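You operate a simulated robot arm through the tools that you are given. There is no shell and no other tool. Be economical: measure what you need, move in short steps, check, and stop when the job is done.

Carry out the task below with a simulated two-armed robot. There is one attempt and no reset: what you move stays moved.

JOB
Hold the white bowl on the cabinet top steady with one hand and put the blue rubber foot in it with the other.

The check looks at the end state, three seconds after you hand in, the way a careful person would. Anything else that was tipped, shoved, dropped, spilled or broken makes it a failure.

ROBOT AND FRAMES
Two 7-joint arms with two-finger parallel grippers on one trunk, on a base that drives. Base frame: it is fixed to the floor where the robot stands at the start and does not move with it; the origin is under the middle of the robot, x ahead of it, y to its left, z up; the surface under the hand at the start is at about z = 750. Lengths are in mm, angles in rad, forces in N, time in s.
The left shoulder is at the start at [110, 169, 1450], the right one opposite. With the tool pointing down near the work surface each hand reaches from about 340 to 700 mm from the robot's upright axis, wherever it stands, measured 20 degrees to its own side. Places, roughly: blue rubber foot (3x3x4 cm) [700, 0, 800]; white bowl [-2500, -2000, 750]. Payload 1.57 kg a hand.
Tool frame (each hand has its own): the origin (TCP) lies between the finger pads and is the grasp point; the fingertips stand 30 mm ahead of it; z points along the fingers, y is the line along which they close. Largest opening 80 mm; finger width 17, thickness 12; the body of the gripper, 40 by 82 mm, starts 80 mm behind the TCP.
Orientation is that of the tool frame in the base frame, as a unit quaternion [x, y, z, w]. With the fingers straight down and closing along the base's y, the tool's x points along the base's -x, its y along +y and its z along -z.

CONTROLS
- The arms move only by the tool servo_tool. It takes "left_increments", "right_increments" or both (then of equal length, played together; a hand with none holds still); each is a list of rows, each a list of 7 numbers: the shift along the tool's x, y, z in units of 300 mm (1.0 is 300 mm), then the turn, a rotation vector about the tool's x, y, z in units of 60 degrees (1.0 is 60 degrees), then the gripper command, from -1 (shut) to 1 (fully open), values between in proportion. In form: [[dx, dy, dz, ax, ay, az, claw], ...]. A call has 1 to 12 rows; each row is the pose to reach, as a shift and turn from the pose commanded when the call began, along the tool's axes at that moment. A call with a number of a shift or a turn outside -1 to 1 is refused whole. Each row takes 0.2 s and may step no farther than 50 mm and 0.15 rad from the row before; otherwise, or with a gripper value out of range, the whole call is refused. Where a pose cannot be reached the arm comes as near as it can. A force on the tool above 40 N (or 10 N above the force at the start of the call, whichever is more), or a blocked arm, ends the call early, and 0.2 s more pass. Each finger travels about 72 mm/s and halts on what it meets, pressing with about 20 N; the grip force reading is that of the motor and also rises with nothing between the fingers. The clock runs only during rows and for 0.2 s after the last one: add rows that repeat a pose to give the fingers time. It gives the time, the measured TCP pose, the force on the tool (base axes), the opening and the grip force at its end, in the units of the frame above (readings bear some noise), with the torque about the TCP (base axes, N m) and any sound that the robot's microphone picked up, and new pictures: "views" is both (left out), scene, wrist or none (wrist: the cameras of the hands that moved).
- Cameras (640 x 400 px; columns grow to the right, rows downward): "scene" is now at [167.9, 21.9, 1646.8]; the picture's right is [0.16, -0.99, 0.00], its down [-0.70, -0.12, -0.70] and it looks along [0.69, 0.12, -0.71] (base axes); focal length 293 px, centre (320, 200). "left" rides on the left gripper at [72, 7, -122] in its tool frame; the picture's right is [-0.09, 1.00, 0.00], its down [-0.84, -0.08, -0.54] and it looks along [-0.54, -0.05, 0.84] (tool axes); focal length 238 px, centre (320, 200). "right" rides on the right gripper at [72, -7, -122] in its tool frame; the picture's right is [0.09, 1.00, 0.00], its down [-0.84, 0.08, -0.54] and it looks along [-0.54, 0.05, 0.84] (tool axes); focal length 238 px, centre (320, 200).
- slide_trunk(by): slides the trunk up (or, below 0, down) by that many mm; the arms and the scene camera ride with it, the base frame stays. It gives what a move gives, with no picture.
- drive_base(legs): drives the robot by 1 to 6 legs, each [ahead, left, turn to the left] in mm, mm and rad, along the robot's own axes; the way and the turn of a leg run together, so that a leg with both is an arc; at most 1500 mm and 3.142 rad a leg. The arms and the cameras ride along, it lands a little off, and it stops where it bumps. It gives what a move gives, and a new picture of the scene camera.
- turn_head(pan, tilt): turns the head with the scene camera to pan (to the left, within 1.501 rad either way) and tilt (down, from -0.506 to 1.204), counted from straight ahead of the robot. It gives what a move gives, and a new picture of the scene camera.
- pixel_to_xyz(camera, pixels): for up to 12 pixels [column, row] of the newest picture of that camera ("zoom" is the newest enlarged one), the place [x, y, z] in the base frame of the surface seen there, good to about 3 mm, but the place of the scene camera against the robot may be out by one fixed shift of up to 18 mm in any direction. No time passes.
- enlarge(camera, box): a new picture of the part [left, top, right, bottom] of that camera's present view, enlarged. No time passes.
- sign_off(): hands the job in; it is judged then, once.

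Keep the steps short. Do not move on a guess: measure, check each grasp and each placing, and mend mistakes. In all there are 80 turns and 260 pictures (those below and enlarged ones count). Leave the grippers open and the arms clear of the work at the hand-in unless told otherwise, and finish with a single line.

The tools are called after ">>>" by a JSON object that holds its "fn" and its "kwargs". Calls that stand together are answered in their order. servo_tool: Moves the arms, as the interface text tells. Its arguments: {"type":"object","properties":{"left_increments":{"type":"array","items":{"type":"array","items":{"type":"number"}}},"right_increments":{"type":"array","items":{"type":"array","items":{"type":"number"}}},"views":{"type":"string","enum":["both","scene","wrist","none"]}},"required":[]} The other tools are called the same way: slide_trunk (by) slides the trunk up or down; drive_base (legs) drives the base; turn_head (pan, tilt) turns the head that bears the scene camera; pixel_to_xyz (camera, pixels) gives the place of the surface under pixels of a picture; enlarge (camera, box) takes an enlarged picture of a part of a camera's view; sign_off () hands the job in.

At the start:

```text
time_s: 0.0
left_tcp_pos: [665.9, 251.1, 1149.0]
left_tool_rot: [0.001, 1.0, 0.0, 0.0]
left_wrist_force: [-0.1, -0.2, 0.8]
left_wrist_torque: [-0.02, -0.02, 0.0]
left_gripper_width: 80.1
left_grip_force: 0.0
right_tcp_pos: [619.1, -198.5, 938.4]
right_tool_rot: [0.001, 1.0, 0.001, 0.001]
right_wrist_force: [-0.2, 0.6, -0.3]
right_wrist_torque: [0.0, 0.0, 0.01]
right_gripper_width: 80.1
right_grip_force: 0.1
trunk travel left (down, up): [-764.0, 126.0]
robot x, y, heading: [-4.1, 3.5, -0.0]
head pan, tilt: [0.166, 0.794]
```

scene: 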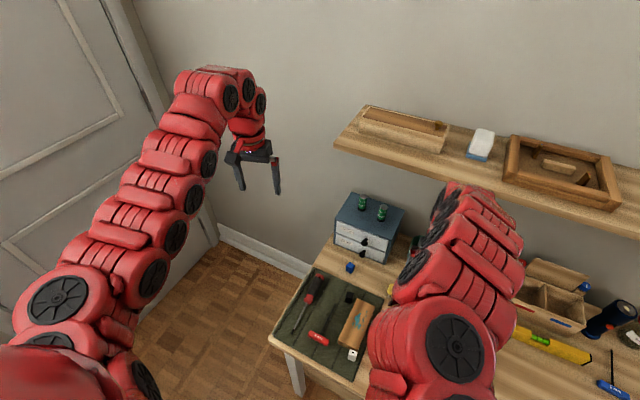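
right: 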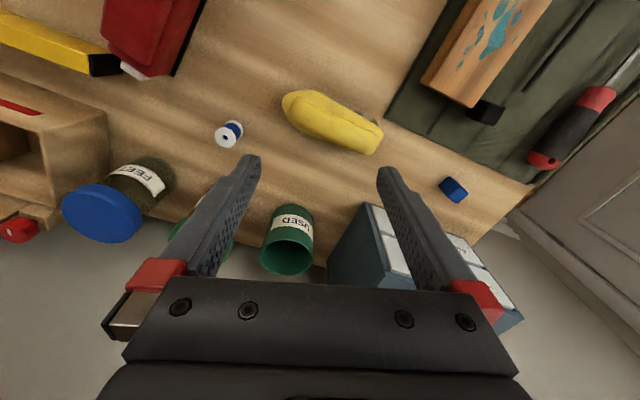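
left: 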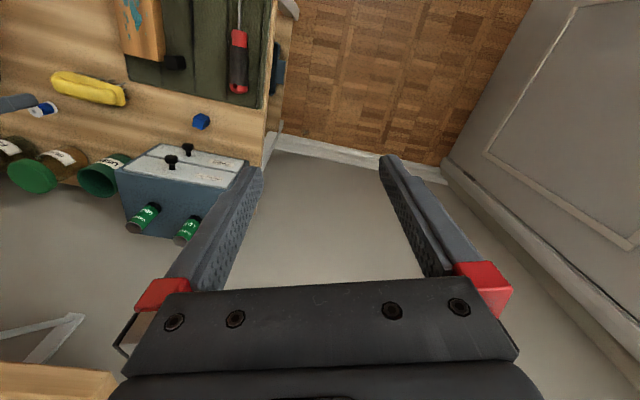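

I see a small blue block at scene (350,267), and other blue things elsewhere. I'll enlarge and measure these.

>>> {"fn": "enlarge", "kwargs": {"camera": "scene", "box": [260, 180, 420, 380]}}

>>> {"fn": "enlarge", "kwargs": {"camera": "right", "box": [180, 60, 560, 300]}}

>>> {"fn": "pixel_to_xyz", "kwargs": {"camera": "scene", "pixels": [[350, 267], [350, 264], [352, 298], [352, 353], [340, 280], [365, 250]]}}

>>> {"fn": "pixel_to_xyz", "kwargs": {"camera": "right", "pixels": [[453, 186], [450, 182], [456, 196], [420, 190], [484, 112], [230, 133], [330, 115]]}}

```text
2.00 times, centred on (340, 280) of scene
```

zoom: 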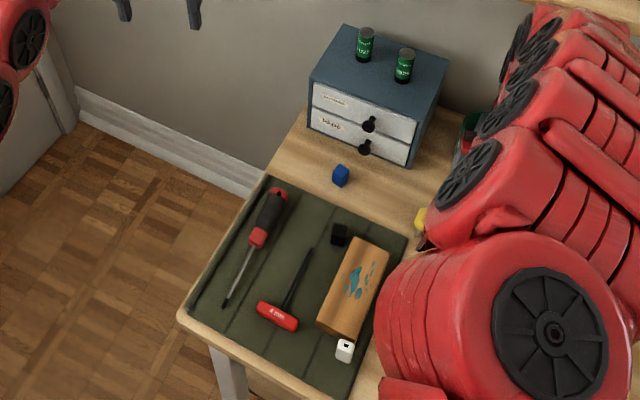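

```text
1.67 times, centred on (370, 180) of right
```

zoom: 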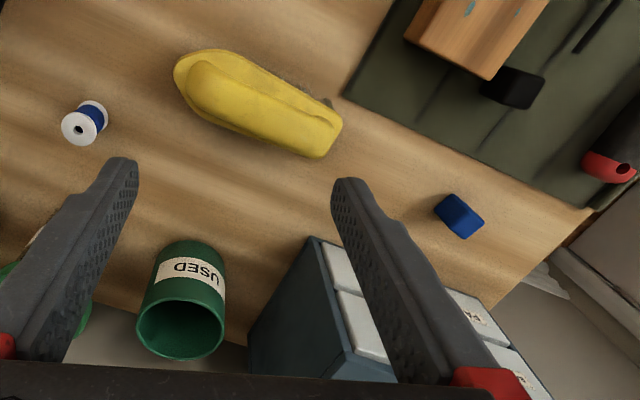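

```text
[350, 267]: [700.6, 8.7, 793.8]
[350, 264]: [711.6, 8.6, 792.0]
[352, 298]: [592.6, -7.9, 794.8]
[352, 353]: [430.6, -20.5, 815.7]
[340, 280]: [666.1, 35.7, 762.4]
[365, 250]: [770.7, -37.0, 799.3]
```

```text
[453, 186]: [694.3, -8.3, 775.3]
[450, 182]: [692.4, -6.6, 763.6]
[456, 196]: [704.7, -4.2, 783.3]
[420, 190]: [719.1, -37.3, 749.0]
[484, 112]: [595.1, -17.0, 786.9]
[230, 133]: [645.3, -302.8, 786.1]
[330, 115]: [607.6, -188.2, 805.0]
```

The blue foot stands at about (700, 0), z 750–790, by the drawer unit. I'll bring the right hand level over to y≈0 for a closer look from above.

>>> {"fn": "servo_tool", "kwargs": {"right_increments": [[0, 0.15, 0, 0, 0, 0, 1], [0, 0.3, 0, 0, 0, 0, 1], [0, 0.45, 0, 0, 0, 0, 1], [0, 0.6, 0, 0, 0, 0, 1], [0, 0.64, 0, 0, 0, 0, 1]], "views": "both"}}

```text
time_s: 1.2
left_tcp_pos: [665.0, 250.5, 1149.3]
left_tool_rot: [0.0, 1.0, 0.0, 0.0]
left_wrist_force: [0.7, -0.2, -0.7]
left_wrist_torque: [0.0, 0.0, 0.01]
left_gripper_width: 80.0
left_grip_force: 0.0
right_tcp_pos: [620.4, -7.3, 940.3]
right_tool_rot: [0.0, 1.0, 0.0, -0.002]
right_wrist_force: [-0.4, -0.3, 0.2]
right_wrist_torque: [-0.01, 0.01, -0.01]
right_gripper_width: 79.9
right_grip_force: 0.1
trunk travel left (down, up): [-764.0, 126.0]
robot x, y, heading: [1.3, 0.8, 0.001]
head pan, tilt: [0.166, 0.794]
```

scene: 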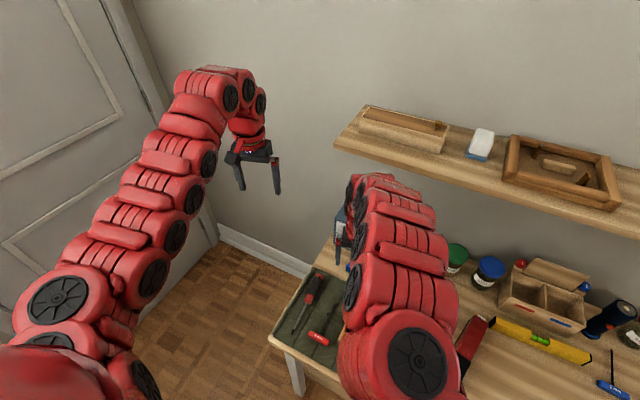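
right: 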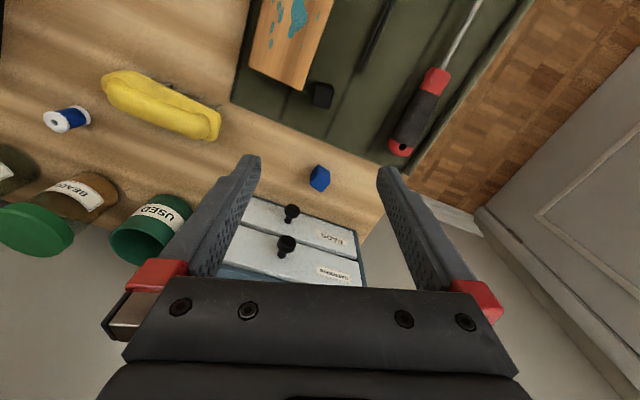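

The foot now shows at right-camera (320,177). I'll enlarge it to read its shape and yaw.

>>> {"fn": "enlarge", "kwargs": {"camera": "right", "box": [272, 150, 368, 210]}}

>>> {"fn": "pixel_to_xyz", "kwargs": {"camera": "right", "pixels": [[320, 171], [325, 176], [315, 176], [319, 182], [323, 167], [300, 185], [340, 165], [290, 213], [285, 245], [255, 200], [350, 235], [345, 280]]}}

```text
6.67 times, centred on (320, 180) of right
```

zoom: 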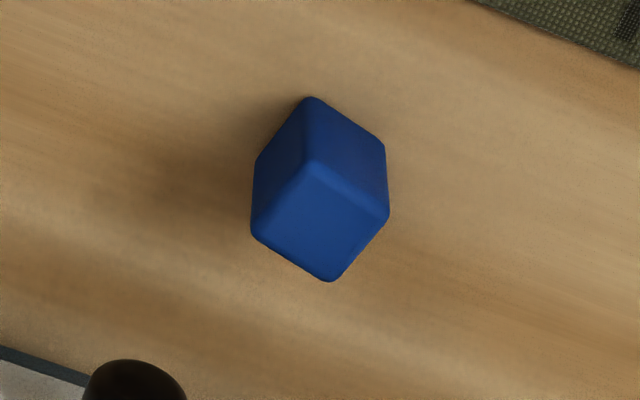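

```text
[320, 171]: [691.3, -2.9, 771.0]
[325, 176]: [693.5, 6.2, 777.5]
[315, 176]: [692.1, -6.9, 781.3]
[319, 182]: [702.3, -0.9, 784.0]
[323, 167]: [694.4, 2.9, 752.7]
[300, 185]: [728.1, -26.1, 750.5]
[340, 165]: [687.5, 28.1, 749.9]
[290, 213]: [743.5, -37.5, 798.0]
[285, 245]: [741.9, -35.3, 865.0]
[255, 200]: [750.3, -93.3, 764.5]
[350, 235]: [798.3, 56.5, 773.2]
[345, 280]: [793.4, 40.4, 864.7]
```

I'll measure the corners of the top face in the zoomed picture.

>>> {"fn": "pixel_to_xyz", "kwargs": {"camera": "zoom", "pixels": [[313, 168], [380, 215], [329, 272], [260, 230], [320, 220], [310, 105], [383, 150], [255, 165]]}}

```text
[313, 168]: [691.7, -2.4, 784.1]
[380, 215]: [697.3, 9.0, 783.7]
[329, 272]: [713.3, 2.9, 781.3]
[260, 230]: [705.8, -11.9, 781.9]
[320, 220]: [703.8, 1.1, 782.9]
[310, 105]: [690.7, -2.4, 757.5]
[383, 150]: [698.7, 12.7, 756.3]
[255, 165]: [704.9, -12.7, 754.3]
```

Top face centre is about (702, 0), z 784; edges turned about 30°. I'll turn the tool 30° and move above it at z≈840, then check.

>>> {"fn": "servo_tool", "kwargs": {"right_increments": [[-0.07, 0.01, 0, 0, 0, 0.125, 1], [-0.14, 0.02, 0, 0, 0, 0.25, 1], [-0.21, 0.024, 0, 0, 0, 0.375, 1], [-0.273, 0.024, 0, 0, 0, 0.5, 1], [-0.273, 0.024, 0.12, 0, 0, 0.5, 1], [-0.273, 0.024, 0.24, 0, 0, 0.5, 1], [-0.273, 0.024, 0.333, 0, 0, 0.5, 1]], "views": "wrist"}}

```text
time_s: 2.8
left_tcp_pos: [665.5, 251.6, 1149.7]
left_tool_rot: [0.0, 1.0, 0.001, 0.001]
left_wrist_force: [0.9, 0.5, 0.2]
left_wrist_torque: [0.01, 0.0, 0.0]
left_gripper_width: 80.0
left_grip_force: 0.0
right_tcp_pos: [663.9, -5.5, 855.3]
right_tool_rot: [0.259, 0.966, 0.0, 0.0]
right_wrist_force: [-1.2, -0.4, 0.7]
right_wrist_torque: [-0.01, -0.01, 0.01]
right_gripper_width: 80.1
right_grip_force: 0.0
right hand out of reach, approached as far as the arm can: row 4, 5, 6, 7
trunk travel left (down, up): [-764.0, 126.0]
robot x, y, heading: [-1.9, -0.3, 0.002]
head pan, tilt: [0.166, 0.794]
```

right: 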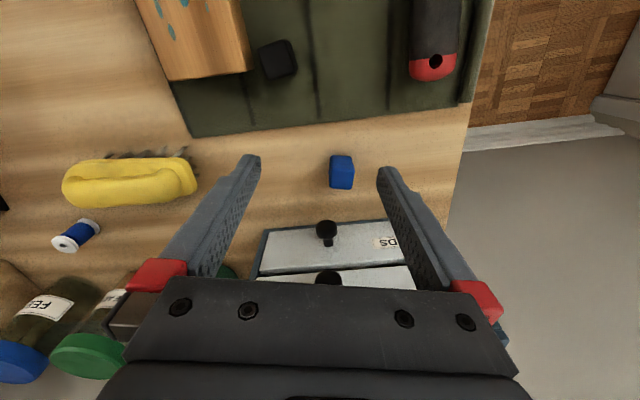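

The yaw matches the foot now, but the arm ran out of reach at x=664. I'll raise the hand and back off a bit, then lower the trunk to gain reach.

>>> {"fn": "servo_tool", "kwargs": {"right_increments": [[0.05, -0.03, -0.13, 0, 0, 0, 1], [0.1, -0.06, -0.26, 0, 0, 0, 1], [0.13, -0.08, -0.4, 0, 0, 0, 1], [0.13, -0.08, -0.4, 0, 0, 0, 1]], "views": "none"}}

>>> {"fn": "slide_trunk", "kwargs": {"by": -100}}

```text
time_s: 3.8
left_tcp_pos: [666.7, 251.2, 1147.9]
left_tool_rot: [0.0, 1.0, 0.0, -0.001]
left_wrist_force: [-0.6, 0.5, -0.5]
left_wrist_torque: [-0.04, 0.03, 0.0]
left_gripper_width: 79.7
left_grip_force: 0.1
right_tcp_pos: [621.7, -9.1, 974.3]
right_tool_rot: [0.259, 0.966, 0.001, -0.001]
right_wrist_force: [0.3, -0.3, -0.3]
right_wrist_torque: [0.02, 0.02, 0.03]
right_gripper_width: 80.0
right_grip_force: 0.1
trunk travel left (down, up): [-764.0, 126.0]
robot x, y, heading: [3.6, 4.3, 0.0]
head pan, tilt: [0.166, 0.794]
```

```text
time_s: 5.1
left_tcp_pos: [664.5, 251.0, 1050.0]
left_tool_rot: [0.0, 1.0, 0.0, 0.0]
left_wrist_force: [0.1, -0.4, 0.3]
left_wrist_torque: [-0.01, -0.01, 0.0]
left_gripper_width: 80.0
left_grip_force: 0.1
right_tcp_pos: [620.7, -9.7, 875.7]
right_tool_rot: [0.259, 0.966, -0.001, 0.0]
right_wrist_force: [-0.3, 0.9, 0.0]
right_wrist_torque: [-0.02, 0.01, 0.02]
right_gripper_width: 80.3
right_grip_force: 0.0
trunk travel left (down, up): [-664.0, 226.0]
robot x, y, heading: [-1.8, 1.8, -0.002]
head pan, tilt: [0.166, 0.794]
```

Hand at (621,-10,876). Now I'll move to (702,0,845).

>>> {"fn": "servo_tool", "kwargs": {"right_increments": [[-0.1, 0.08, 0.03, 0, 0, 0, 1], [-0.2, 0.15, 0.08, 0, 0, 0, 1], [-0.217, 0.164, 0.1, 0, 0, 0, 1], [-0.217, 0.164, 0.1, 0, 0, 0, 1]], "views": "wrist"}}

```text
time_s: 6.1
left_tcp_pos: [665.4, 250.3, 1048.7]
left_tool_rot: [0.0, 1.0, 0.001, -0.001]
left_wrist_force: [0.7, 0.2, 0.3]
left_wrist_torque: [-0.05, 0.01, -0.01]
left_gripper_width: 80.0
left_grip_force: 0.1
right_tcp_pos: [693.8, 0.1, 846.2]
right_tool_rot: [0.259, 0.966, 0.001, 0.0]
right_wrist_force: [-1.0, 0.1, 0.1]
right_wrist_torque: [0.01, 0.0, 0.02]
right_gripper_width: 80.0
right_grip_force: 0.1
right hand out of reach, approached as far as the arm can: row 3, 4
trunk travel left (down, up): [-664.0, 226.0]
robot x, y, heading: [-0.6, 0.7, 0.002]
head pan, tilt: [0.166, 0.794]
```

right: 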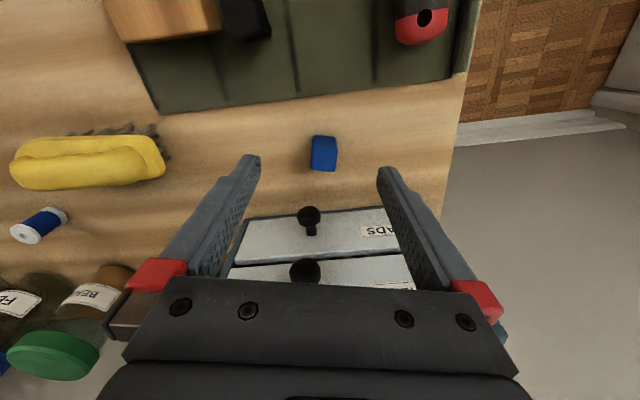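

Foot at (323,153) in view; still 8 mm short. I'll raise the hand again, then lower the trunk 150.

>>> {"fn": "servo_tool", "kwargs": {"right_increments": [[0, 0, -0.16, 0, 0, 0, 1], [0, 0, -0.32, 0, 0, 0, 1], [0, 0, -0.48, 0, 0, 0, 1], [0, 0, -0.5, 0, 0, 0, 1]], "views": "none"}}

>>> {"fn": "slide_trunk", "kwargs": {"by": -150}}

>>> {"fn": "enlarge", "kwargs": {"camera": "right", "box": [272, 120, 368, 180]}}

>>> {"fn": "pixel_to_xyz", "kwargs": {"camera": "right", "pixels": [[323, 150], [323, 155], [323, 160], [320, 165], [316, 155], [330, 155]]}}

```text
time_s: 7.1
left_tcp_pos: [665.9, 252.0, 1049.5]
left_tool_rot: [0.0, 1.0, 0.0, -0.001]
left_wrist_force: [0.4, 0.2, -0.2]
left_wrist_torque: [0.0, -0.02, 0.04]
left_gripper_width: 79.9
left_grip_force: 0.2
right_tcp_pos: [694.0, 0.4, 998.4]
right_tool_rot: [0.259, 0.966, -0.001, 0.001]
right_wrist_force: [0.1, 0.5, 0.2]
right_wrist_torque: [-0.03, -0.02, -0.01]
right_gripper_width: 80.0
right_grip_force: 0.1
trunk travel left (down, up): [-664.0, 226.0]
robot x, y, heading: [-1.5, -0.4, -0.001]
head pan, tilt: [0.166, 0.794]
```

```text
time_s: 8.9
left_tcp_pos: [665.5, 251.0, 899.6]
left_tool_rot: [0.0, 1.0, -0.001, 0.0]
left_wrist_force: [-0.7, 0.4, -0.2]
left_wrist_torque: [0.04, 0.04, -0.01]
left_gripper_width: 79.9
left_grip_force: 0.1
right_tcp_pos: [693.0, -1.4, 848.1]
right_tool_rot: [0.259, 0.966, 0.0, 0.0]
right_wrist_force: [-0.8, 0.3, -0.3]
right_wrist_torque: [-0.04, 0.03, 0.0]
right_gripper_width: 80.0
right_grip_force: 0.0
trunk travel left (down, up): [-514.0, 376.0]
robot x, y, heading: [-1.9, -0.4, -0.0]
head pan, tilt: [0.166, 0.794]
```

```text
6.67 times, centred on (320, 150) of right
```

zoom: 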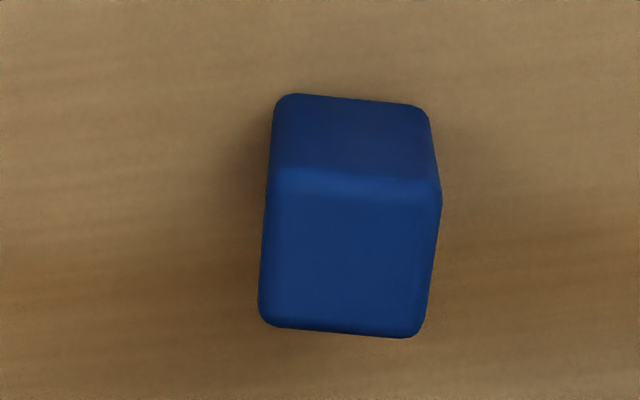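

```text
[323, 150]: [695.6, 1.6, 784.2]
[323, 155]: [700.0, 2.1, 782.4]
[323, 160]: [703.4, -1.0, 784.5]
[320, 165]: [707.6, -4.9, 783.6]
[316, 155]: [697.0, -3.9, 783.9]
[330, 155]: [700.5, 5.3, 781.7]
```

Foot's centre reads (703,0), top 784, with about 4° left to turn. I'll centre, turn and descend to TCP z≈787, which leaves the tips about 7 mm above the table.

>>> {"fn": "servo_tool", "kwargs": {"right_increments": [[-0.027, 0.02, 0, 0, 0, 0.07, 1], [-0.027, 0.02, 0.07, 0, 0, 0.07, 1], [-0.027, 0.02, 0.14, 0, 0, 0.07, 1], [-0.027, 0.02, 0.2, 0, 0, 0.07, 1], [-0.027, 0.02, 0.2, 0, 0, 0.07, 1]], "views": "wrist"}}

```text
time_s: 10.1
left_tcp_pos: [664.8, 250.9, 900.2]
left_tool_rot: [0.0, 1.0, 0.0, -0.001]
left_wrist_force: [-0.8, 0.8, 0.0]
left_wrist_torque: [0.01, 0.02, 0.01]
left_gripper_width: 80.2
left_grip_force: 0.1
right_tcp_pos: [700.7, 0.6, 788.4]
right_tool_rot: [0.294, 0.956, 0.0, 0.0]
right_wrist_force: [-0.1, 0.9, -0.1]
right_wrist_torque: [-0.01, 0.02, 0.03]
right_gripper_width: 79.7
right_grip_force: 0.1
trunk travel left (down, up): [-514.0, 376.0]
robot x, y, heading: [1.1, -3.8, 0.002]
head pan, tilt: [0.166, 0.794]
```

right: 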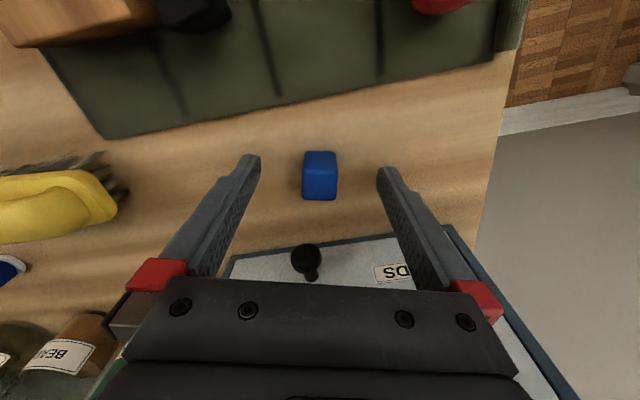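

The foot sits centred between the tips, at column 320 between 255 and 382. Closing now.

>>> {"fn": "servo_tool", "kwargs": {"right_increments": [[0, 0, 0, 0, 0, 0, 0], [0, 0, 0, 0, 0, 0, -1], [0, 0, 0, 0, 0, 0, -1], [0, 0, 0, 0, 0, 0, -1], [0, 0, 0, 0, 0, 0, -1]], "views": "wrist"}}

```text
time_s: 11.3
left_tcp_pos: [665.6, 251.9, 900.1]
left_tool_rot: [0.0, 1.0, 0.0, 0.001]
left_wrist_force: [-0.1, 0.0, -0.9]
left_wrist_torque: [0.0, 0.02, 0.01]
left_gripper_width: 79.8
left_grip_force: 0.0
right_tcp_pos: [701.0, -0.2, 788.8]
right_tool_rot: [0.295, 0.956, 0.0, 0.0]
right_wrist_force: [-0.2, 0.4, -0.3]
right_wrist_torque: [-0.03, -0.02, -0.03]
right_gripper_width: 20.7
right_grip_force: 19.9
trunk travel left (down, up): [-514.0, 376.0]
robot x, y, heading: [-1.9, -2.1, 0.002]
head pan, tilt: [0.166, 0.794]
```

right: 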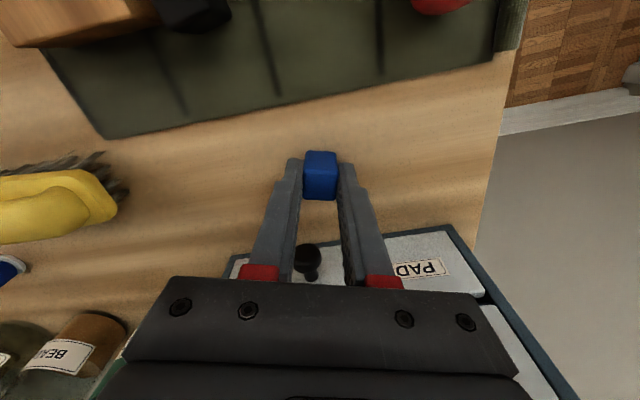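

Gripped: width 20.7, force 20. I'll lift straight up with the hand first, then the trunk.

>>> {"fn": "servo_tool", "kwargs": {"right_increments": [[0, 0, -0.1, 0, 0, 0, -1], [0, 0, -0.25, 0, 0, 0, -1], [0, 0, -0.4, 0, 0, 0, -1], [0, 0, -0.5, 0, 0, 0, -1]], "views": "wrist"}}

>>> {"fn": "slide_trunk", "kwargs": {"by": 150}}

```text
time_s: 12.3
left_tcp_pos: [664.0, 252.3, 899.3]
left_tool_rot: [0.001, 1.0, 0.0, 0.0]
left_wrist_force: [-0.2, 0.5, 0.4]
left_wrist_torque: [-0.03, -0.03, 0.01]
left_gripper_width: 79.6
left_grip_force: 0.1
right_tcp_pos: [694.5, -1.7, 926.8]
right_tool_rot: [0.294, 0.956, 0.0, 0.0]
right_wrist_force: [0.4, 0.2, -0.5]
right_wrist_torque: [-0.03, -0.03, -0.02]
right_gripper_width: 20.7
right_grip_force: 20.1
right hand out of reach, approached as far as the arm can: row 3, 4
trunk travel left (down, up): [-514.0, 376.0]
robot x, y, heading: [0.6, -1.0, -0.004]
head pan, tilt: [0.166, 0.794]
```

right: 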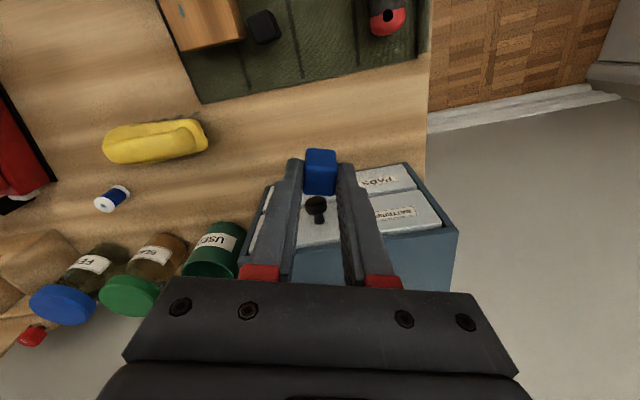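

```text
time_s: 14.0
left_tcp_pos: [665.9, 250.4, 1050.1]
left_tool_rot: [0.0, 1.0, 0.001, -0.001]
left_wrist_force: [0.1, -0.2, -0.3]
left_wrist_torque: [-0.02, -0.01, 0.0]
left_gripper_width: 80.0
left_grip_force: 0.1
right_tcp_pos: [695.7, -3.0, 1076.1]
right_tool_rot: [0.295, 0.956, 0.0, 0.0]
right_wrist_force: [1.0, 0.1, 0.7]
right_wrist_torque: [-0.02, 0.04, -0.01]
right_gripper_width: 20.8
right_grip_force: 19.7
trunk travel left (down, up): [-664.0, 226.0]
robot x, y, heading: [-3.0, -0.2, -0.004]
head pan, tilt: [0.166, 0.794]
```

Still held and clear. I'll draw both hands in toward the body for driving and square the right hand.

>>> {"fn": "servo_tool", "kwargs": {"right_increments": [[0.055, -0.15, 0, 0, 0, -0.095, -1], [0.11, -0.3, 0, 0, 0, -0.19, -1], [0.165, -0.45, 0, 0, 0, -0.286, -1], [0.22, -0.6, 0, 0, 0, -0.381, -1], [0.275, -0.75, 0, 0, 0, -0.476, -1], [0.335, -0.9, 0, 0, 0, -0.572, -1], [0.335, -0.9, 0, 0, 0, -0.572, -1]], "left_increments": [[0.12, 0, 0, 0, 0, 0, 1], [0.24, 0, 0, 0, 0, 0, 1], [0.36, 0, 0, 0, 0, 0, 1], [0.48, 0, 0, 0, 0, 0, 1], [0.6, 0, 0, 0, 0, 0, 1], [0.7, 0, 0, 0, 0, 0, 1], [0.7, 0, 0, 0, 0, 0, 1]], "views": "none"}}

>>> {"fn": "turn_head", "kwargs": {"pan": -1.5, "tilt": 0.4}}

```text
time_s: 15.6
left_tcp_pos: [614.4, 258.5, 1083.6]
left_tool_rot: [0.0, 1.0, -0.001, -0.001]
left_wrist_force: [-0.7, 0.4, -0.1]
left_wrist_torque: [-0.01, -0.04, 0.0]
left_gripper_width: 80.0
left_grip_force: 0.0
left hand out of reach, approached as far as the arm can: row 2, 3, 4, 5, 6, 7
right_tcp_pos: [620.7, -173.3, 1084.0]
right_tool_rot: [-0.002, 1.0, -0.001, 0.0]
right_wrist_force: [0.3, 0.7, 0.8]
right_wrist_torque: [-0.01, 0.05, 0.01]
right_gripper_width: 20.3
right_grip_force: 20.0
right hand out of reach, approached as far as the arm can: row 3, 4, 5, 6, 7
trunk travel left (down, up): [-664.0, 226.0]
robot x, y, heading: [-2.7, 1.3, 0.0]
head pan, tilt: [0.166, 0.794]
```

```text
time_s: 17.3
left_tcp_pos: [613.5, 257.3, 1083.5]
left_tool_rot: [0.0, 1.0, -0.001, -0.001]
left_wrist_force: [-0.1, 0.2, 0.1]
left_wrist_torque: [-0.01, -0.01, -0.03]
left_gripper_width: 80.1
left_grip_force: 0.0
right_tcp_pos: [622.3, -174.5, 1083.0]
right_tool_rot: [0.0, 1.0, -0.001, 0.0]
right_wrist_force: [-0.6, 0.0, -0.2]
right_wrist_torque: [0.03, 0.0, 0.01]
right_gripper_width: 20.7
right_grip_force: 20.2
trunk travel left (down, up): [-664.0, 226.0]
robot x, y, heading: [3.8, -0.3, -0.001]
head pan, tilt: [-1.499, 0.4]
```

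scene: 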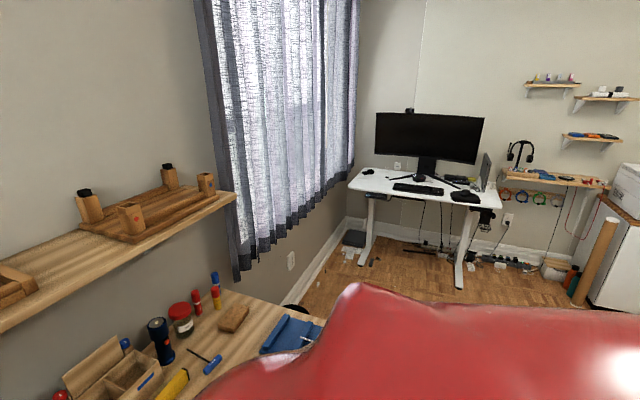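

The foot is still held (20.7). Looking left as well, before I back away from the table.

>>> {"fn": "pixel_to_xyz", "kwargs": {"camera": "scene", "pixels": [[0, 325], [235, 197], [300, 345], [420, 180], [550, 180], [600, 215], [625, 195], [560, 270]]}}

>>> {"fn": "turn_head", "kwargs": {"pan": 1.5, "tilt": 0.4}}

```text
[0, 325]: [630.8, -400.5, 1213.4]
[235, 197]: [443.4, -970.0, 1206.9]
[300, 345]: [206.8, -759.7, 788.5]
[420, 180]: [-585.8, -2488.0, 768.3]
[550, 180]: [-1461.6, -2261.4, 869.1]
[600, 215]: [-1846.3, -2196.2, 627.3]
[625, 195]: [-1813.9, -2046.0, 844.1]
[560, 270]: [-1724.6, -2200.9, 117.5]
```

```text
time_s: 19.9
left_tcp_pos: [614.2, 258.3, 1083.3]
left_tool_rot: [-0.001, 1.0, -0.001, -0.001]
left_wrist_force: [-0.4, 0.5, 0.2]
left_wrist_torque: [-0.03, 0.0, 0.0]
left_gripper_width: 79.9
left_grip_force: 0.0
right_tcp_pos: [621.7, -174.1, 1083.3]
right_tool_rot: [-0.001, 1.0, -0.001, 0.0]
right_wrist_force: [-0.1, -0.1, -0.7]
right_wrist_torque: [0.0, 0.02, 0.01]
right_gripper_width: 20.8
right_grip_force: 20.1
trunk travel left (down, up): [-664.0, 226.0]
robot x, y, heading: [1.9, -0.6, 0.002]
head pan, tilt: [1.499, 0.4]
```

scene: 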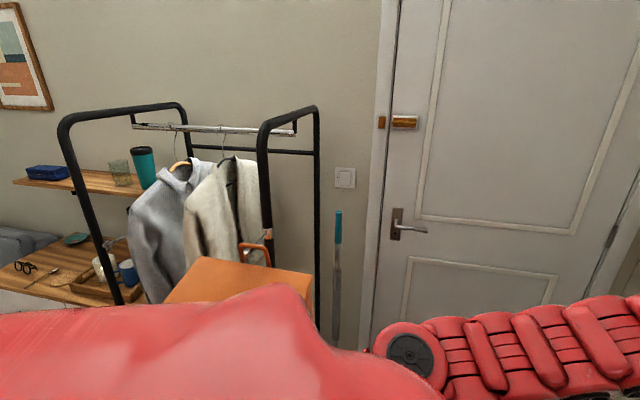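

Shelf and table run close on my right, so I must back out first. Measuring the rack and the orange chair on the left.

>>> {"fn": "pixel_to_xyz", "kwargs": {"camera": "scene", "pixels": [[250, 275], [300, 285], [180, 290], [265, 200], [110, 270], [100, 200], [30, 285], [20, 240], [400, 230], [130, 300], [90, 180]]}}

```text
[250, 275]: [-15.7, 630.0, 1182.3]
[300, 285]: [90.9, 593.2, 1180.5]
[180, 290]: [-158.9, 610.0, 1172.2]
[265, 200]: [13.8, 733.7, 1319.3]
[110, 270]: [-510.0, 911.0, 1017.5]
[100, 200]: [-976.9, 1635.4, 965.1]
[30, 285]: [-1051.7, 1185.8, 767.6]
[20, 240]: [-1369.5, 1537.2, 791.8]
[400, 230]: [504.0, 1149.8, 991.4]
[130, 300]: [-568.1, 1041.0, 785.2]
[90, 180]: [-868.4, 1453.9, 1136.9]
```

The rack's orange item is at y≈600, and the table edge on the right at (207,-760). I'll reverse 400 mm straight with a slight shift right.

>>> {"fn": "drive_base", "kwargs": {"legs": [[-400, -60, 0]]}}

>>> {"fn": "turn_head", "kwargs": {"pan": -1.5, "tilt": 0.5}}

```text
time_s: 22.4
left_tcp_pos: [217.1, 199.2, 1083.6]
left_tool_rot: [-0.001, 1.0, -0.001, 0.0]
left_wrist_force: [0.7, 0.0, 0.3]
left_wrist_torque: [-0.02, -0.01, -0.01]
left_gripper_width: 79.9
left_grip_force: 0.1
right_tcp_pos: [225.4, -230.9, 1083.7]
right_tool_rot: [-0.003, 1.0, -0.001, 0.0]
right_wrist_force: [0.2, 1.0, 0.6]
right_wrist_torque: [0.02, -0.02, -0.02]
right_gripper_width: 20.4
right_grip_force: 20.2
trunk travel left (down, up): [-664.0, 226.0]
robot x, y, heading: [-392.7, -59.4, 0.007]
head pan, tilt: [1.499, 0.4]
```

scene: 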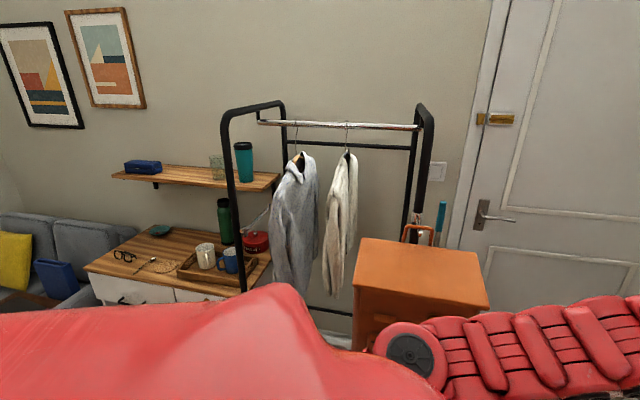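

```text
time_s: 25.0
left_tcp_pos: [216.9, 200.4, 1082.0]
left_tool_rot: [-0.002, 1.0, 0.0, 0.0]
left_wrist_force: [0.1, -0.5, -0.5]
left_wrist_torque: [0.03, -0.01, -0.01]
left_gripper_width: 80.0
left_grip_force: 0.1
right_tcp_pos: [225.2, -231.4, 1083.3]
right_tool_rot: [-0.003, 1.0, -0.001, -0.001]
right_wrist_force: [-0.1, 0.1, 0.4]
right_wrist_torque: [0.01, -0.03, -0.02]
right_gripper_width: 20.7
right_grip_force: 19.9
trunk travel left (down, up): [-664.0, 226.0]
robot x, y, heading: [-392.5, -60.8, 0.002]
head pan, tilt: [-1.499, 0.499]
```

scene: 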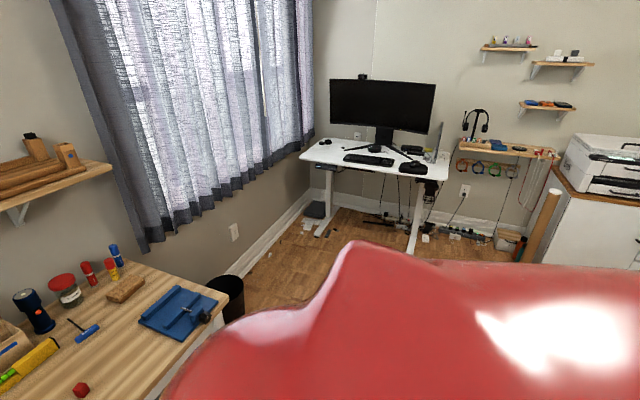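

There is free floor on the right and the cabinet with the printer is far right. I'll turn right in place 1.2 rad; the hands swing at z≈1083, above everything near.

>>> {"fn": "drive_base", "kwargs": {"legs": [[-150, 0, 0], [0, 0, -1.3]]}}

>>> {"fn": "turn_head", "kwargs": {"pan": -0.9, "tilt": 0.5}}

```text
time_s: 29.7
left_tcp_pos: [-149.9, -594.0, 1084.7]
left_tool_rot: [0.616, 0.788, 0.001, 0.0]
left_wrist_force: [-0.2, -0.5, 0.1]
left_wrist_torque: [-0.02, -0.02, -0.02]
left_gripper_width: 80.1
left_grip_force: 0.0
right_tcp_pos: [-566.6, -706.7, 1085.6]
right_tool_rot: [0.616, 0.788, -0.002, 0.0]
right_wrist_force: [0.3, 0.2, -0.4]
right_wrist_torque: [0.02, -0.02, 0.03]
right_gripper_width: 20.7
right_grip_force: 19.9
trunk travel left (down, up): [-664.0, 226.0]
robot x, y, heading: [-545.9, -56.0, -1.329]
head pan, tilt: [-1.499, 0.499]
```

scene: 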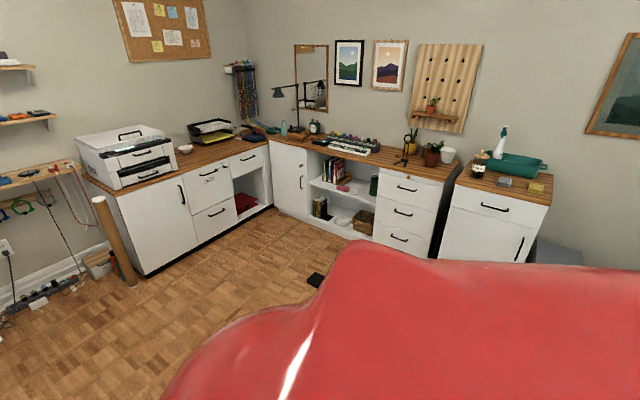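

```text
time_s: 30.7
left_tcp_pos: [-147.8, -593.2, 1083.4]
left_tool_rot: [0.616, 0.788, 0.0, -0.001]
left_wrist_force: [0.6, -0.6, -0.2]
left_wrist_torque: [-0.01, 0.01, 0.02]
left_gripper_width: 79.9
left_grip_force: 0.1
right_tcp_pos: [-565.2, -705.3, 1084.7]
right_tool_rot: [0.615, 0.788, -0.001, -0.001]
right_wrist_force: [-0.3, -0.5, 0.3]
right_wrist_torque: [0.01, -0.03, 0.0]
right_gripper_width: 21.0
right_grip_force: 20.1
trunk travel left (down, up): [-664.0, 226.0]
robot x, y, heading: [-547.5, -60.3, -1.332]
head pan, tilt: [-0.901, 0.499]
```

scene: 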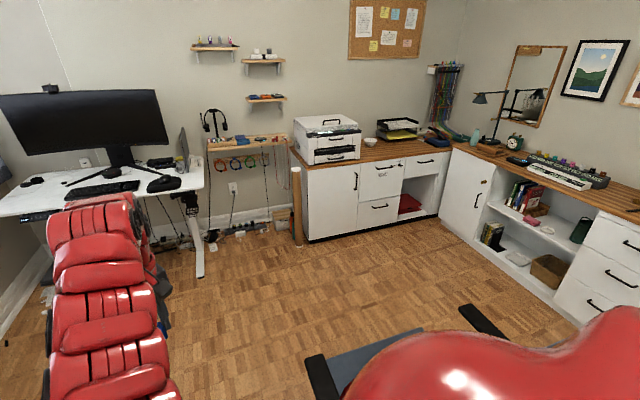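

The white bowl is at (370,142), just right of the printer. There's also a chair in the way at (320–500, 310–400). Measuring.

>>> {"fn": "enlarge", "kwargs": {"camera": "scene", "box": [280, 100, 460, 220]}}

>>> {"fn": "pixel_to_xyz", "kwargs": {"camera": "scene", "pixels": [[370, 142], [370, 147], [321, 375], [375, 355], [480, 320], [305, 170], [362, 162], [445, 150], [300, 235], [310, 240], [430, 213], [298, 200]]}}

```text
3.33 times, centred on (370, 160) of scene
```

zoom: 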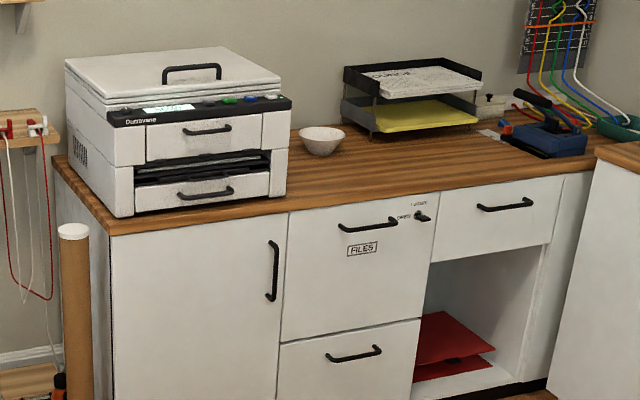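

```text
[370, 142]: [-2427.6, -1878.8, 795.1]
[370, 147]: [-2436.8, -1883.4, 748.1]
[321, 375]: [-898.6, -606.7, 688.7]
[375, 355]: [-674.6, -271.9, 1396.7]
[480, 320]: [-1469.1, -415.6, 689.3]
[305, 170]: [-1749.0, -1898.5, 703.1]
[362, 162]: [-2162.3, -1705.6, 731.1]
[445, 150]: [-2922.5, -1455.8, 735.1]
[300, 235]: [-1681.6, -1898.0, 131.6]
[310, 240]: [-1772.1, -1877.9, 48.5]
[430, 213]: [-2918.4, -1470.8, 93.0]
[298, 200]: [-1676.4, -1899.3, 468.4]
```

The bowl is at about (-2445,-1890). Chair armrests are near (-900,-610) and (-1470,-415), right on the straight line. I'll raise the trunk for clearance and a better view of the chair.

>>> {"fn": "slide_trunk", "kwargs": {"by": 200}}

>>> {"fn": "turn_head", "kwargs": {"pan": -0.55, "tilt": 0.8}}

>>> {"fn": "turn_head", "kwargs": {"pan": -1.1, "tilt": 0.8}}

```text
time_s: 32.9
left_tcp_pos: [-149.0, -594.0, 1282.8]
left_tool_rot: [0.616, 0.788, 0.0, -0.001]
left_wrist_force: [0.6, -0.6, 1.3]
left_wrist_torque: [0.03, -0.01, -0.01]
left_gripper_width: 80.0
left_grip_force: 0.1
right_tcp_pos: [-566.0, -705.5, 1282.5]
right_tool_rot: [0.616, 0.788, -0.001, 0.0]
right_wrist_force: [-0.6, 0.1, -0.2]
right_wrist_torque: [-0.02, 0.01, 0.03]
right_gripper_width: 20.8
right_grip_force: 20.4
trunk travel left (down, up): [-864.0, 26.0]
robot x, y, heading: [-545.3, -62.0, -1.326]
head pan, tilt: [-0.901, 0.499]
```

```text
time_s: 33.7
left_tcp_pos: [-149.3, -594.4, 1283.3]
left_tool_rot: [0.616, 0.788, 0.0, -0.001]
left_wrist_force: [-0.9, -0.3, 0.9]
left_wrist_torque: [-0.02, 0.0, 0.02]
left_gripper_width: 80.1
left_grip_force: 0.0
right_tcp_pos: [-566.8, -705.1, 1284.4]
right_tool_rot: [0.615, 0.788, -0.001, -0.001]
right_wrist_force: [-0.2, -0.3, 0.6]
right_wrist_torque: [-0.01, -0.01, -0.01]
right_gripper_width: 20.6
right_grip_force: 19.8
trunk travel left (down, up): [-864.0, 26.0]
robot x, y, heading: [-544.4, -57.8, -1.333]
head pan, tilt: [-0.55, 0.799]
```

scene: 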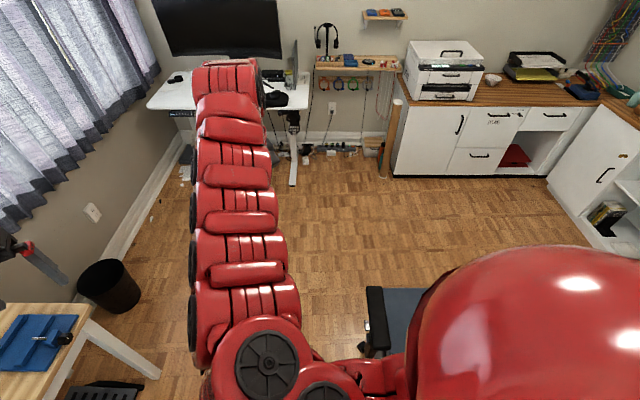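

```text
time_s: 34.7
left_tcp_pos: [-148.2, -594.5, 1283.2]
left_tool_rot: [0.616, 0.788, 0.0, -0.001]
left_wrist_force: [-1.0, -0.8, 0.5]
left_wrist_torque: [-0.01, 0.03, -0.02]
left_gripper_width: 80.3
left_grip_force: 0.0
right_tcp_pos: [-567.3, -706.7, 1283.4]
right_tool_rot: [0.615, 0.789, 0.0, -0.001]
right_wrist_force: [-0.1, -0.4, 0.0]
right_wrist_torque: [0.03, 0.0, 0.0]
right_gripper_width: 20.5
right_grip_force: 19.8
trunk travel left (down, up): [-864.0, 26.0]
robot x, y, heading: [-543.9, -60.2, -1.331]
head pan, tilt: [-1.1, 0.799]
```

scene: 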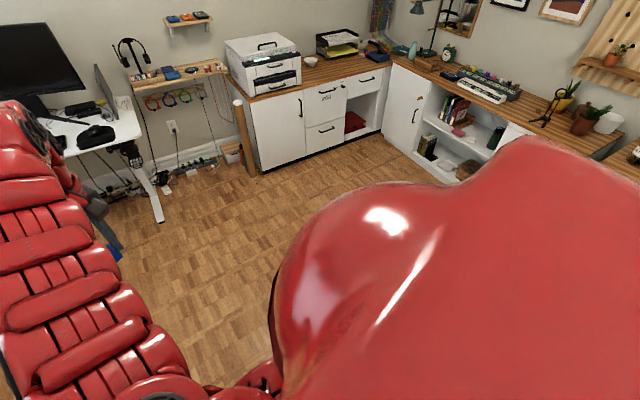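

Floor in front is clear beyond the chair. Measuring the desk edge and the cardboard tube.

>>> {"fn": "pixel_to_xyz", "kwargs": {"camera": "scene", "pixels": [[160, 220], [252, 172], [140, 135], [240, 103], [255, 90], [375, 62], [265, 168], [270, 50], [195, 85], [215, 72], [190, 22]]}}

```text
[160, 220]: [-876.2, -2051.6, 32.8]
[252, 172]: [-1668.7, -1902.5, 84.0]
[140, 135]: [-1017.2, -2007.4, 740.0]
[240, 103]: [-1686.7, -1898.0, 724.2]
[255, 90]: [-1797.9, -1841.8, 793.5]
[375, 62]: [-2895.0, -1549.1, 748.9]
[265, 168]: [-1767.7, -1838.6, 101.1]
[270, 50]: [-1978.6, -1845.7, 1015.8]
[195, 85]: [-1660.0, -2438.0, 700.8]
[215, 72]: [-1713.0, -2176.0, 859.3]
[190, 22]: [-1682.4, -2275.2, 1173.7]
```

Plan: straight ahead 950 (clear of table leg ~(212,-874) and chair), turn right to face the cabinet squarely, then shift past the chair.

>>> {"fn": "drive_base", "kwargs": {"legs": [[950, 0, 0], [0, 0, -0.59], [349, -173, 0]]}}

```text
time_s: 43.4
left_tcp_pos: [-537.0, -1936.1, 1284.3]
left_tool_rot: [0.812, 0.584, 0.0, -0.001]
left_wrist_force: [0.4, -0.2, -0.2]
left_wrist_torque: [-0.05, -0.02, -0.01]
left_gripper_width: 80.0
left_grip_force: 0.2
right_tcp_pos: [-950.1, -1805.2, 1284.0]
right_tool_rot: [0.811, 0.585, -0.001, -0.001]
right_wrist_force: [-0.1, 0.5, 0.2]
right_wrist_torque: [0.0, 0.02, 0.03]
right_gripper_width: 20.7
right_grip_force: 20.0
trunk travel left (down, up): [-864.0, 26.0]
robot x, y, heading: [-588.8, -1276.0, -1.895]
head pan, tilt: [-1.1, 0.799]
```

scene: 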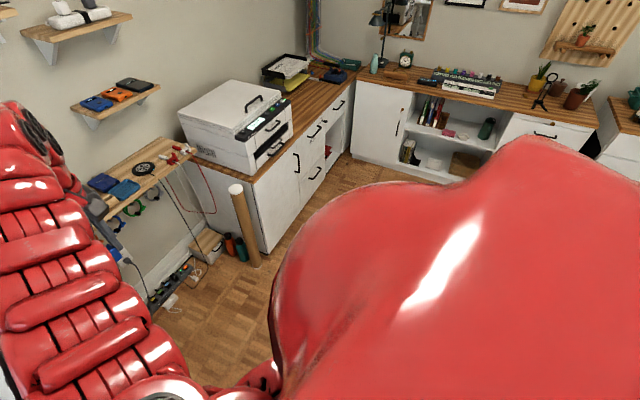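

On course, foot still held (20.7). Now I'll strafe along the cabinet to about (-2050,-1200), keeping clear of the tube and the printer.

>>> {"fn": "drive_base", "kwargs": {"legs": [[394, -1409, 0], [0, 0, -0.026]]}}

>>> {"fn": "turn_head", "kwargs": {"pan": -0.05, "tilt": 0.85}}

```text
time_s: 51.0
left_tcp_pos: [-2011.5, -1865.2, 1283.9]
left_tool_rot: [0.818, 0.575, 0.0, -0.001]
left_wrist_force: [-0.1, 1.0, 0.7]
left_wrist_torque: [0.02, -0.03, 0.01]
left_gripper_width: 80.2
left_grip_force: 0.1
right_tcp_pos: [-2420.9, -1724.3, 1283.8]
right_tool_rot: [0.818, 0.576, 0.0, -0.001]
right_wrist_force: [0.4, 0.0, 0.1]
right_wrist_torque: [0.01, 0.05, 0.01]
right_gripper_width: 20.6
right_grip_force: 19.7
trunk travel left (down, up): [-864.0, 26.0]
robot x, y, heading: [-2051.2, -1199.9, -1.917]
head pan, tilt: [-1.1, 0.799]
```

scene: 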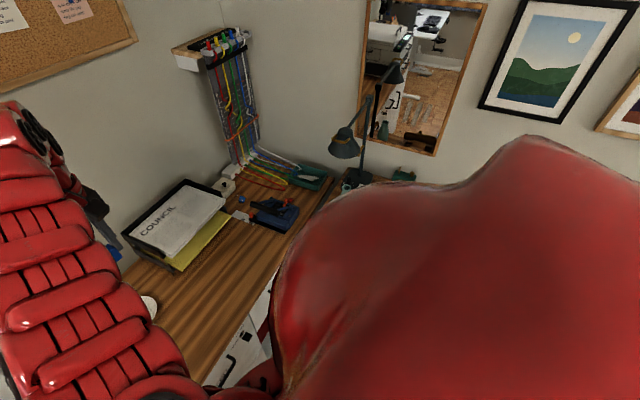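

```text
time_s: 52.3
left_tcp_pos: [-2013.0, -1864.5, 1283.0]
left_tool_rot: [0.818, 0.575, 0.001, -0.002]
left_wrist_force: [-1.2, -0.2, -0.2]
left_wrist_torque: [0.0, -0.02, -0.02]
left_gripper_width: 80.0
left_grip_force: 0.0
right_tcp_pos: [-2423.0, -1724.1, 1283.9]
right_tool_rot: [0.818, 0.575, 0.0, -0.001]
right_wrist_force: [-0.3, 0.6, -0.6]
right_wrist_torque: [0.0, 0.0, -0.01]
right_gripper_width: 20.6
right_grip_force: 20.6
trunk travel left (down, up): [-864.0, 26.0]
robot x, y, heading: [-2046.4, -1196.1, -1.917]
head pan, tilt: [-0.051, 0.85]
```

scene: 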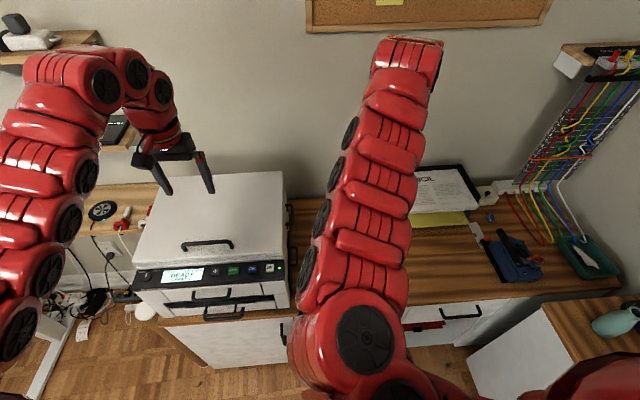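

The bowl is hidden behind the right arm. I'll look through both wrist cameras.

>>> {"fn": "enlarge", "kwargs": {"camera": "right", "box": [0, 0, 640, 400]}}

>>> {"fn": "enlarge", "kwargs": {"camera": "left", "box": [0, 0, 640, 400]}}

```text
1.00 times, centred on (320, 200) of right (not enlarged: the box is as wide or as high as the picture)
```

zoom: 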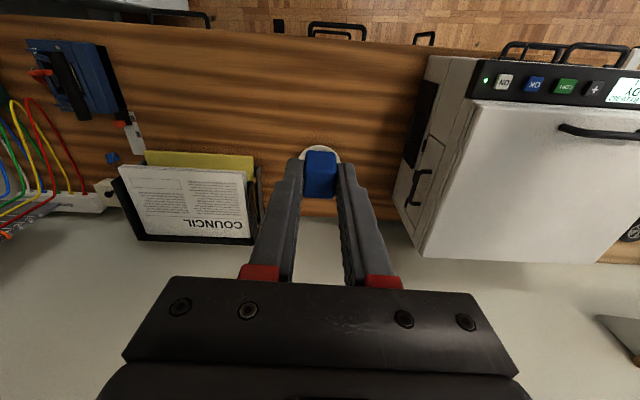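

```text
1.00 times, centred on (320, 200) of left (not enlarged: the box is as wide or as high as the picture)
```

zoom: 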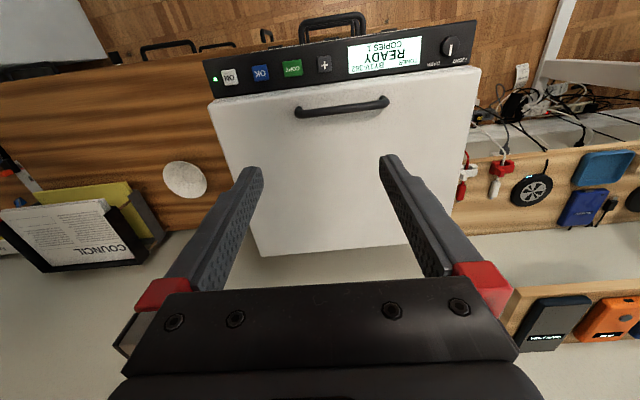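

The left camera shows the bowl at (185,179). I'll enlarge and measure its rim, the printer side and the paper tray.

>>> {"fn": "enlarge", "kwargs": {"camera": "left", "box": [105, 130, 265, 230]}}

>>> {"fn": "pixel_to_xyz", "kwargs": {"camera": "zoom", "pixels": [[240, 200], [402, 200], [320, 132], [320, 270], [320, 200], [270, 150], [375, 250], [430, 100], [520, 300], [300, 320]]}}

>>> {"fn": "pixel_to_xyz", "kwargs": {"camera": "right", "pixels": [[258, 210], [250, 170], [408, 160], [440, 120], [420, 190], [410, 230], [260, 50], [340, 160], [300, 205]]}}

```text
4.00 times, centred on (185, 180) of left
```

zoom: 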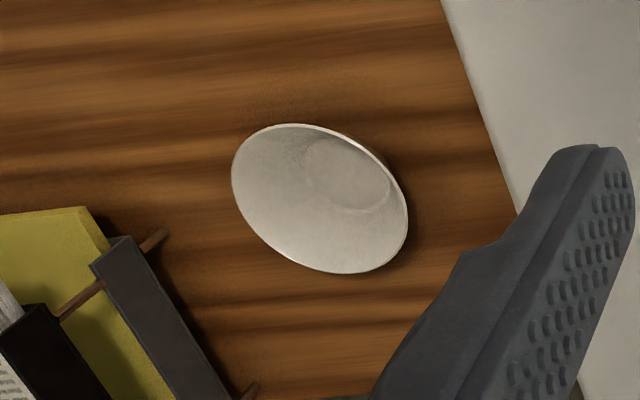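

```text
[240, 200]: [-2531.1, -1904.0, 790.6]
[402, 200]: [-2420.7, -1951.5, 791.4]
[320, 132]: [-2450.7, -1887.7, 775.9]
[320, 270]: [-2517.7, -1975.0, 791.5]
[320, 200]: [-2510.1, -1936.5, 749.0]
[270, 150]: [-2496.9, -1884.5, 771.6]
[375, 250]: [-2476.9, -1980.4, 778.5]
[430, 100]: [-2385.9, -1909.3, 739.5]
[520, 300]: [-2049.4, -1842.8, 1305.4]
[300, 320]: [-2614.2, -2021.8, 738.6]
```

```text
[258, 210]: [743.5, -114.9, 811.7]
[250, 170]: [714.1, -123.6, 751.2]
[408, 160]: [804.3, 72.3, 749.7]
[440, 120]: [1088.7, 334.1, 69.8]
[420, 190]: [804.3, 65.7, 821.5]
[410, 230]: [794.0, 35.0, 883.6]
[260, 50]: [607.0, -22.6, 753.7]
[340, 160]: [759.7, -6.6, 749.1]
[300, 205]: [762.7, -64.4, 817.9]
```

From the left camera: bowl rim z≈791, radius ≈60, centre ≈(-2476,-1930), i.e. 834 ahead and 155 right of the robot. Before driving closer I'll lower both hands 150 and pull them back 180 so they stay off the wall and shelves (printer top 1016).

>>> {"fn": "servo_tool", "kwargs": {"left_increments": [[0, 0, 0.15, 0, 0, 0, 1], [0, 0, 0.3, 0, 0, 0, 1], [0, 0, 0.45, 0, 0, 0, 1], [0.13, 0, 0.5, 0, 0, 0, 1], [0.27, 0, 0.5, 0, 0, 0, 1], [0.41, 0, 0.5, 0, 0, 0, 1], [0.55, 0, 0.5, 0, 0, 0, 1], [0.6, 0, 0.5, 0, 0, 0, 1]], "right_increments": [[0, 0, 0.15, 0, 0, 0, -1], [0, 0, 0.3, 0, 0, 0, -1], [0, 0, 0.45, 0, 0, 0, -1], [0.13, 0, 0.5, 0, 0, 0, -1], [0.27, 0, 0.5, 0, 0, 0, -1], [0.41, 0, 0.5, 0, 0, 0, -1], [0.55, 0, 0.5, 0, 0, 0, -1], [0.6, 0, 0.5, 0, 0, 0, -1]], "views": "both"}}

```text
time_s: 54.1
left_tcp_pos: [-2005.9, -1865.3, 1282.6]
left_tool_rot: [0.818, 0.575, 0.001, -0.001]
left_wrist_force: [0.0, 0.3, -0.5]
left_wrist_torque: [-0.01, 0.0, 0.0]
left_gripper_width: 80.1
left_grip_force: 0.1
left hand out of reach, approached as far as the arm can: row 1, 2, 3, 4, 5, 6, 7, 8
right_tcp_pos: [-2434.5, -1746.2, 1178.9]
right_tool_rot: [0.819, 0.574, -0.005, 0.001]
right_wrist_force: [-0.4, 0.8, -0.4]
right_wrist_torque: [-0.01, -0.01, 0.0]
right_gripper_width: 20.6
right_grip_force: 19.9
right hand out of reach, approached as far as the arm can: row 1, 2, 3, 4, 5, 6, 7, 8
trunk travel left (down, up): [-864.0, 26.0]
robot x, y, heading: [-2046.0, -1199.4, -1.912]
head pan, tilt: [-0.051, 0.85]
```

scene: 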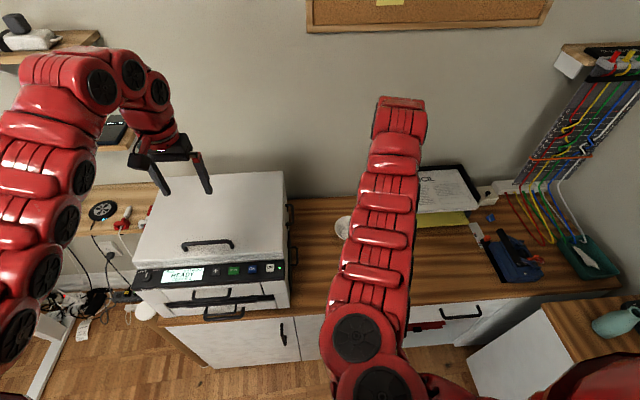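
right: 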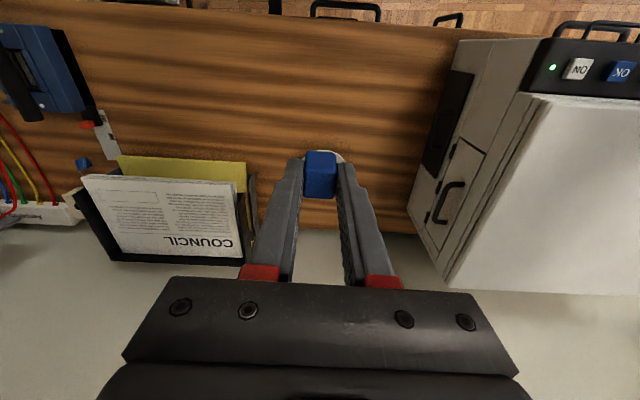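
left: 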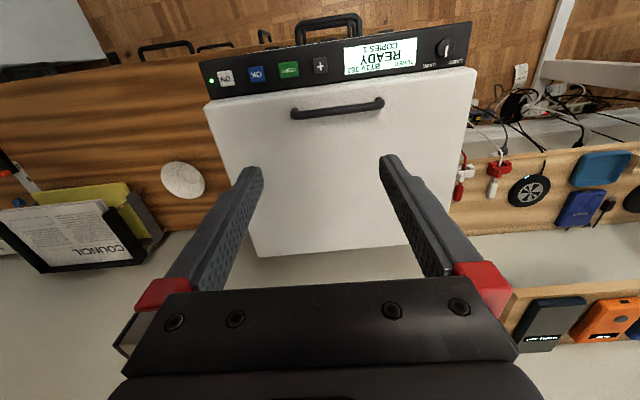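

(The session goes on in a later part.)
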